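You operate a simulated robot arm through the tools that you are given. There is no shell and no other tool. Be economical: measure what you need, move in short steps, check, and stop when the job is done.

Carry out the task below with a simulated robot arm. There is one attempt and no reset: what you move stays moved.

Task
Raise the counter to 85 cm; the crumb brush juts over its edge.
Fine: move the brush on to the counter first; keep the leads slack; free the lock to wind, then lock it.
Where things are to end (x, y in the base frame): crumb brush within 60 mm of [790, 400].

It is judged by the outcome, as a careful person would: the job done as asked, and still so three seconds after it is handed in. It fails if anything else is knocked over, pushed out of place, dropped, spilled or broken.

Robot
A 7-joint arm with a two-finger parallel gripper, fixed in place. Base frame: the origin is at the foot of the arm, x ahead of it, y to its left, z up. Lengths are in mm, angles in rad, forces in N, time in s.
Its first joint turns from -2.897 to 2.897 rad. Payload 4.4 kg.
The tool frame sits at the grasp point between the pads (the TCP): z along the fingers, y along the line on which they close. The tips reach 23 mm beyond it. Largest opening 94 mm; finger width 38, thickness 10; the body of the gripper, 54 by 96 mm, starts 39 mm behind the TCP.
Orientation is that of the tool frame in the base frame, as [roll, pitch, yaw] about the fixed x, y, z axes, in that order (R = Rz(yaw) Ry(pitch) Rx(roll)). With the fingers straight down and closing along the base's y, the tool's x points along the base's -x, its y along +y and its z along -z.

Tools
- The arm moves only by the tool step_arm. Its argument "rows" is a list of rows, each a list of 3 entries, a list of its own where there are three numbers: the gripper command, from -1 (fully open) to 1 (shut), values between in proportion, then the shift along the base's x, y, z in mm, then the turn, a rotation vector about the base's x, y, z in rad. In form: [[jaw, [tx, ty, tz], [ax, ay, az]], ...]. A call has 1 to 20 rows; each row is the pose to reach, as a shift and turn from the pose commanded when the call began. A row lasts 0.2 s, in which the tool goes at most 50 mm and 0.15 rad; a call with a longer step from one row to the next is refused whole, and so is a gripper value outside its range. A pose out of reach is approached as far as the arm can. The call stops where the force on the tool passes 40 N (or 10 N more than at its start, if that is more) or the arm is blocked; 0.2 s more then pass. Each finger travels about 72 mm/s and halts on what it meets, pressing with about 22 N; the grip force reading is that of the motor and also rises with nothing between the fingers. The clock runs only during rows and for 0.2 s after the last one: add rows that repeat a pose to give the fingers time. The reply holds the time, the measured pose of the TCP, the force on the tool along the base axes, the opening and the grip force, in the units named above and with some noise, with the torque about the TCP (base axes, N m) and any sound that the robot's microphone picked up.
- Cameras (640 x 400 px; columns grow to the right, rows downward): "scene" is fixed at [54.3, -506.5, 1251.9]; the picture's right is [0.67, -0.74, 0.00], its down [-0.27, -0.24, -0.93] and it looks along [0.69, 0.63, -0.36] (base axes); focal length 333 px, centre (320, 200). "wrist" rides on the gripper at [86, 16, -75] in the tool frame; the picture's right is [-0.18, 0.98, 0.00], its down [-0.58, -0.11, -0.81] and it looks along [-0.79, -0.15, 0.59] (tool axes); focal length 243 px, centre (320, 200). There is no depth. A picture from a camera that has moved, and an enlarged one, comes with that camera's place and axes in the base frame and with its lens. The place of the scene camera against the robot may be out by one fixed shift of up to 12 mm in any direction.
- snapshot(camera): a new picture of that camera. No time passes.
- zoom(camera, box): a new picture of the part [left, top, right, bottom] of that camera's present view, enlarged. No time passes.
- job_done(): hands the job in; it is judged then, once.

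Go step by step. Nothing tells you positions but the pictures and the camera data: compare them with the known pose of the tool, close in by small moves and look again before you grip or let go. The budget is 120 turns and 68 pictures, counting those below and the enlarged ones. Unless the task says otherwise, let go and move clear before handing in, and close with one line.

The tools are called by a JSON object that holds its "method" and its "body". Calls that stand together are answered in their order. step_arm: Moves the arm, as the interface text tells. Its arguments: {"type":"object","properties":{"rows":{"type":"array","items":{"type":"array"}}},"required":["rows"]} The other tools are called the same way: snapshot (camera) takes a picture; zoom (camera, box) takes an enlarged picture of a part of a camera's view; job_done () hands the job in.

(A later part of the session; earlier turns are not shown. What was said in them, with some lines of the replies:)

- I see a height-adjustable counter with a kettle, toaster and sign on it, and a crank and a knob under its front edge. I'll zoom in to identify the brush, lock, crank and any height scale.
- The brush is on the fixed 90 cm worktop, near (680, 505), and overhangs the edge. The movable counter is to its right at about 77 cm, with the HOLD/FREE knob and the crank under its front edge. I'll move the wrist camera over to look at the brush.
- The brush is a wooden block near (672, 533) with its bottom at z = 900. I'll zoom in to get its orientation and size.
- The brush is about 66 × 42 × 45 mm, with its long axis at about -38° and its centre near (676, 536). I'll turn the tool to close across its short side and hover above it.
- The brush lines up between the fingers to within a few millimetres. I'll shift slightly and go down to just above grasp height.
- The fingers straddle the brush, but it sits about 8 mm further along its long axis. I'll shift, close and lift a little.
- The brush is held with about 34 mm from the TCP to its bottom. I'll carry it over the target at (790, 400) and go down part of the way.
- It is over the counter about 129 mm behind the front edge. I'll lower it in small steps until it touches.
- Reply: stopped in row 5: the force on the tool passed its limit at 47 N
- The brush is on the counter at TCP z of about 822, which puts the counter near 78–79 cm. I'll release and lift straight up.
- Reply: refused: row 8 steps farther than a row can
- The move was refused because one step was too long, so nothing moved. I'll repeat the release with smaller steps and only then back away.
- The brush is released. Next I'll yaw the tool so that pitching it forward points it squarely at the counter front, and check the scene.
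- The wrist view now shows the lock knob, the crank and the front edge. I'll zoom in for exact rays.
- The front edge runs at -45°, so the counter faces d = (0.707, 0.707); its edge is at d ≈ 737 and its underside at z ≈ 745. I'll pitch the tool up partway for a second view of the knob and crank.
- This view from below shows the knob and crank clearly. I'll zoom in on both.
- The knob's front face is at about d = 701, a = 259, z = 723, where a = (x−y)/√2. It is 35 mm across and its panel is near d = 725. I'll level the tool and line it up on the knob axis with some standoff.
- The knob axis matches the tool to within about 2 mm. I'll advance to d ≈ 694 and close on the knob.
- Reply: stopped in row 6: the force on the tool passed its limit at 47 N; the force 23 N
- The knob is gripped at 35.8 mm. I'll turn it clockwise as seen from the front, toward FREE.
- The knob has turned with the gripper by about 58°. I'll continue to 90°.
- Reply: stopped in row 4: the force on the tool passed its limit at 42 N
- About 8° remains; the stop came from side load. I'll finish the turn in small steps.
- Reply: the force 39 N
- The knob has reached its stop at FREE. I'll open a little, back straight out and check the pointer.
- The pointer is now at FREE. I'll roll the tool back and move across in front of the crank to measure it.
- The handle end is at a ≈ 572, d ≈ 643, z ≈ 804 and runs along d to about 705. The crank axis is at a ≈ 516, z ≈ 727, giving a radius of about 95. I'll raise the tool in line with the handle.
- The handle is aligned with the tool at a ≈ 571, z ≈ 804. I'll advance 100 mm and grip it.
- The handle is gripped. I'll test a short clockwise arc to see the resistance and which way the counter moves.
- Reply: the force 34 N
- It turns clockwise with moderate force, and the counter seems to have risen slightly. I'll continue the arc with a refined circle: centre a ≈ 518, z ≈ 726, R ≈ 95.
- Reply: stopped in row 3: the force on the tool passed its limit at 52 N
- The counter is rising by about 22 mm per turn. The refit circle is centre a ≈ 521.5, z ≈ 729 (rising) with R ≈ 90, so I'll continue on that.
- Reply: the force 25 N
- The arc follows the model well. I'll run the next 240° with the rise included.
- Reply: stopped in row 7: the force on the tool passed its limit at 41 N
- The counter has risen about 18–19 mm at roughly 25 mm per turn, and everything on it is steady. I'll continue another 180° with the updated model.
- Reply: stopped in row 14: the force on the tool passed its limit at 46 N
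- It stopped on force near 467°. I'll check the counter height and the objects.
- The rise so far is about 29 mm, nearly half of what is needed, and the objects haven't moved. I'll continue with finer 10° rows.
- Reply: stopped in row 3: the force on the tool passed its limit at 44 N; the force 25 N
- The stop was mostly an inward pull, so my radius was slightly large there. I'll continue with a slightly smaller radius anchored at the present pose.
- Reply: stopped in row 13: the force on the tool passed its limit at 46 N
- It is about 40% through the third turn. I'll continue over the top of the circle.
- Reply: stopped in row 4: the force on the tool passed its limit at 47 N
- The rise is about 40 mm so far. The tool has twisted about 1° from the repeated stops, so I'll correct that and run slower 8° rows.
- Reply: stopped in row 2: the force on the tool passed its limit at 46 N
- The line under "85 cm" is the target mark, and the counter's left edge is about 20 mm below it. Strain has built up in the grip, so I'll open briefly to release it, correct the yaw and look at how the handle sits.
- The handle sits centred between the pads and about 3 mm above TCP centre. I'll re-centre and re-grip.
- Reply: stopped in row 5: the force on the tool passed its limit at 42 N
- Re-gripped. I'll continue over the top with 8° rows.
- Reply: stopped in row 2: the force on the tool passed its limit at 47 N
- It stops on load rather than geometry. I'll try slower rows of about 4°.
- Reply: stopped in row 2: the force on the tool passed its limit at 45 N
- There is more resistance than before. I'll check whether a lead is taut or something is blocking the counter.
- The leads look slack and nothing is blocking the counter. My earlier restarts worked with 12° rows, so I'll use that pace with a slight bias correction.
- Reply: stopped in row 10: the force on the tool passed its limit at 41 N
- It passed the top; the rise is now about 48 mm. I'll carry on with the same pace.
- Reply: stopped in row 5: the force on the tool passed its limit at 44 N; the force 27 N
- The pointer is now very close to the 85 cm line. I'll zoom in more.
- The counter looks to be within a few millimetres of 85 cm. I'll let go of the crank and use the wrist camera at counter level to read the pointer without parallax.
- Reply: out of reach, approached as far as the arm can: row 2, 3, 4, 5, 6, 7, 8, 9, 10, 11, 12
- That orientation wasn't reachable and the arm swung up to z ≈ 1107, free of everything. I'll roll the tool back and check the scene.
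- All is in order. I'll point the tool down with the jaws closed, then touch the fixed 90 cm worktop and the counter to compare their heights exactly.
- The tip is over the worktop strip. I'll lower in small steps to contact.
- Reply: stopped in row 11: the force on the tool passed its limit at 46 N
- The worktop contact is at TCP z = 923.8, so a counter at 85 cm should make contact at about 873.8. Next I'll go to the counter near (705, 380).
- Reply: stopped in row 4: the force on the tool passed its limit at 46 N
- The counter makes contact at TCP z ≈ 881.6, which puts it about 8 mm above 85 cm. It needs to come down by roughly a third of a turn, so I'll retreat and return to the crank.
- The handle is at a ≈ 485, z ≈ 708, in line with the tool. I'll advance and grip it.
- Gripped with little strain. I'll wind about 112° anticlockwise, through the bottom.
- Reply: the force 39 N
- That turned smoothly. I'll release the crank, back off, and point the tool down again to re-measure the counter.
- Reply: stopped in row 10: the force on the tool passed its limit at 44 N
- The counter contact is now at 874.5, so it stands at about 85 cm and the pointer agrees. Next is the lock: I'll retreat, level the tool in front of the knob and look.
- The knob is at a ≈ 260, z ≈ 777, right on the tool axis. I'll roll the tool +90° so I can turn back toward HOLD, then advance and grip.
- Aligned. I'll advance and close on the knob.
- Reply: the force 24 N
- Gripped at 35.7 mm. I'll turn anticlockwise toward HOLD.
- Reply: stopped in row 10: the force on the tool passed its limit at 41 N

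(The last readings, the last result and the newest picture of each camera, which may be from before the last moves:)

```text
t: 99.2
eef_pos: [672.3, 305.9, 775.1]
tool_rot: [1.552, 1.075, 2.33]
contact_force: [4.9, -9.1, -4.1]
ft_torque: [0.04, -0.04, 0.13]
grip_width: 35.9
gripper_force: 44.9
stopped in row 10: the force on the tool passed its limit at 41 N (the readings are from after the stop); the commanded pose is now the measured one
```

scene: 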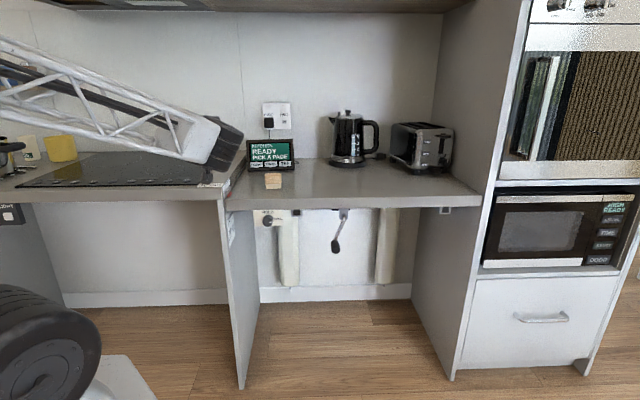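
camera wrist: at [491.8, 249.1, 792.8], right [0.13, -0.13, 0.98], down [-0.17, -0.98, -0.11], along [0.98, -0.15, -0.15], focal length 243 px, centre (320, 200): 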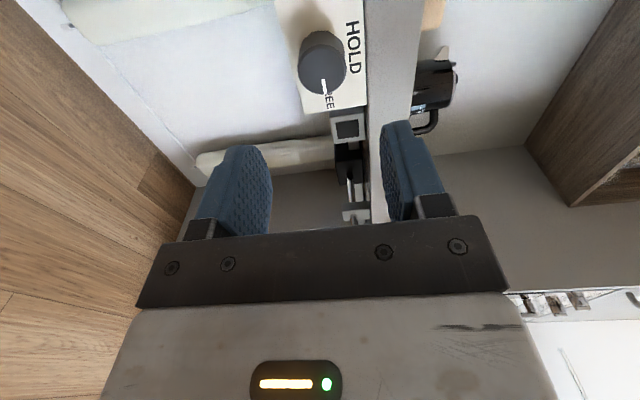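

{"method": "step_arm", "body": {"rows": [[1, [0, 0, 0], [-0.06, -0.06, 0]], [1, [0, 0, 0], [-0.12, -0.12, 0]], [1, [0, 0, 0], [-0.18, -0.18, 0]], [1, [0, 0, 0], [-0.24, -0.24, 0]], [1, [0, 0, 0], [-0.3, -0.3, 0]], [1, [0, 0, 0], [-0.36, -0.36, 0]], [1, [0, 0, 0], [-0.38, -0.38, 0]], [1, [0, 0, 0], [-0.38, -0.38, 0]]]}}

{"method": "snapshot", "body": {"camera": "wrist"}}

```text
t: 101.1
eef_pos: [673.7, 304.8, 777.2]
tool_rot: [-1.266, 1.529, -0.482]
contact_force: [4.9, -10.3, 0.2]
ft_torque: [0.24, 0.17, 0.1]
grip_width: 35.8
gripper_force: 44.6
stopped in row 8: the force on the tool passed its limit at 40 N (the readings are from after the stop); the commanded pose is now the measured one
```

```text
6 pictures are left
camera wrist: at [611.0, 262.5, 689.0], right [-0.7, 0.7, 0.14], down [-0.52, -0.63, 0.57], along [0.49, 0.33, 0.81], focal length 243 px, centre (320, 200)
```

wrist: 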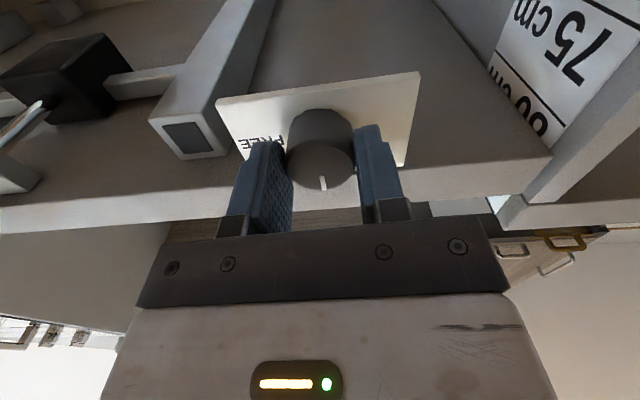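

The pointer is back at HOLD and against its stop. I'll release, back straight out and verify.

{"method": "step_arm", "body": {"rows": [[0.1, [0, 0, 0], [0, 0, 0]], [-0.3, [0, 0, 0], [0, 0, 0]], [-0.3, [0, 0, 0], [0, 0, 0]], [-0.3, [-30, -30, 0], [0, 0, 0]], [-0.3, [-60, -60, 0], [0, 0, 0]], [-0.3, [-90, -90, 0], [0, 0, 0]], [-0.3, [-120, -120, 0], [0, 0, 0]], [-0.3, [-150, -150, 0], [0, 0, 0]], [-0.3, [-180, -180, 0], [0, 0, 0]], [-0.3, [-180, -180, 0], [0, 0, 0]]]}}

{"method": "snapshot", "body": {"camera": "scene"}}

{"method": "snapshot", "body": {"camera": "wrist"}}

```text
t: 103.3
eef_pos: [491.7, 125.3, 775.6]
tool_rot: [-1.275, 1.528, -0.493]
contact_force: [0.6, -0.3, 0.5]
ft_torque: [-0.01, 0.01, 0.01]
grip_width: 61.3
gripper_force: 0.0
```

```text
5 pictures are left
```

scene: 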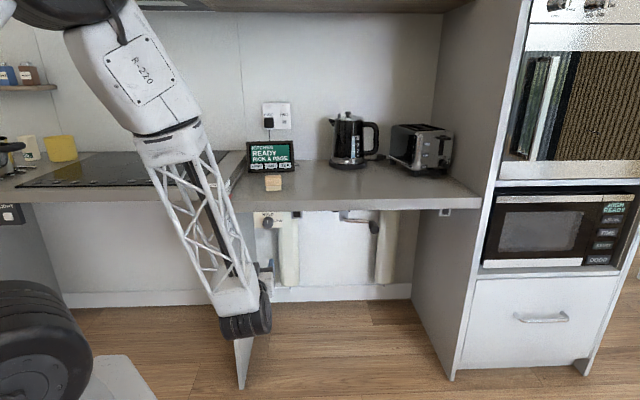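

```text
4 pictures are left
camera wrist: at [430.7, 81.7, 687.9], right [-0.7, 0.7, 0.14], down [-0.52, -0.63, 0.58], along [0.49, 0.33, 0.81], focal length 243 px, centre (320, 200)
```

wrist: 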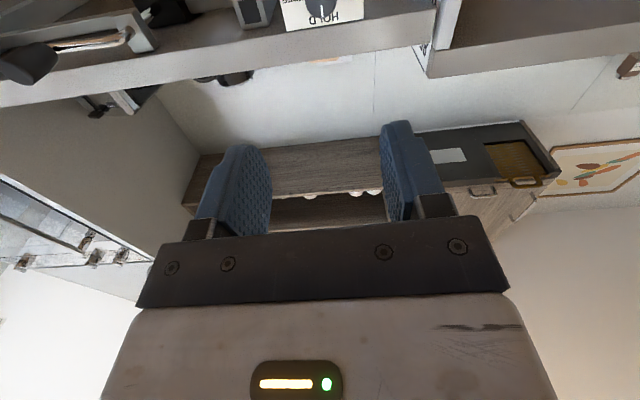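

{"method": "zoom", "body": {"camera": "scene", "box": [225, 165, 305, 235]}}

```text
5.71 times, centred on (265, 200) of scene
camera zoom: at [54.3, -506.5, 1251.9], right [0.67, -0.74, 0.0], down [-0.27, -0.24, -0.93], along [0.69, 0.63, -0.36], focal length 1902 px, centre (634, 200)
```

zoom: 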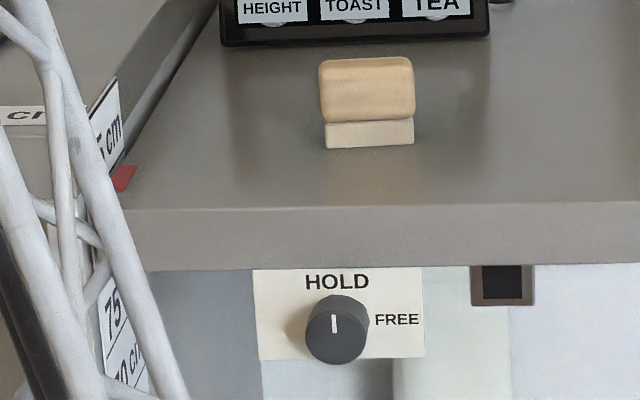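

The lock is at HOLD, the counter pointer is at the 85 cm line, and the brush rests on the counter where I set it down. The leads hang slack and the arm is clear, so I'm handing in.

{"method": "job_done", "body": {}}

```text
The job is handed in.
```

The counter is raised to about 85 cm and locked at HOLD, with the crumb brush on it at about (790, 400) and the leads slack.
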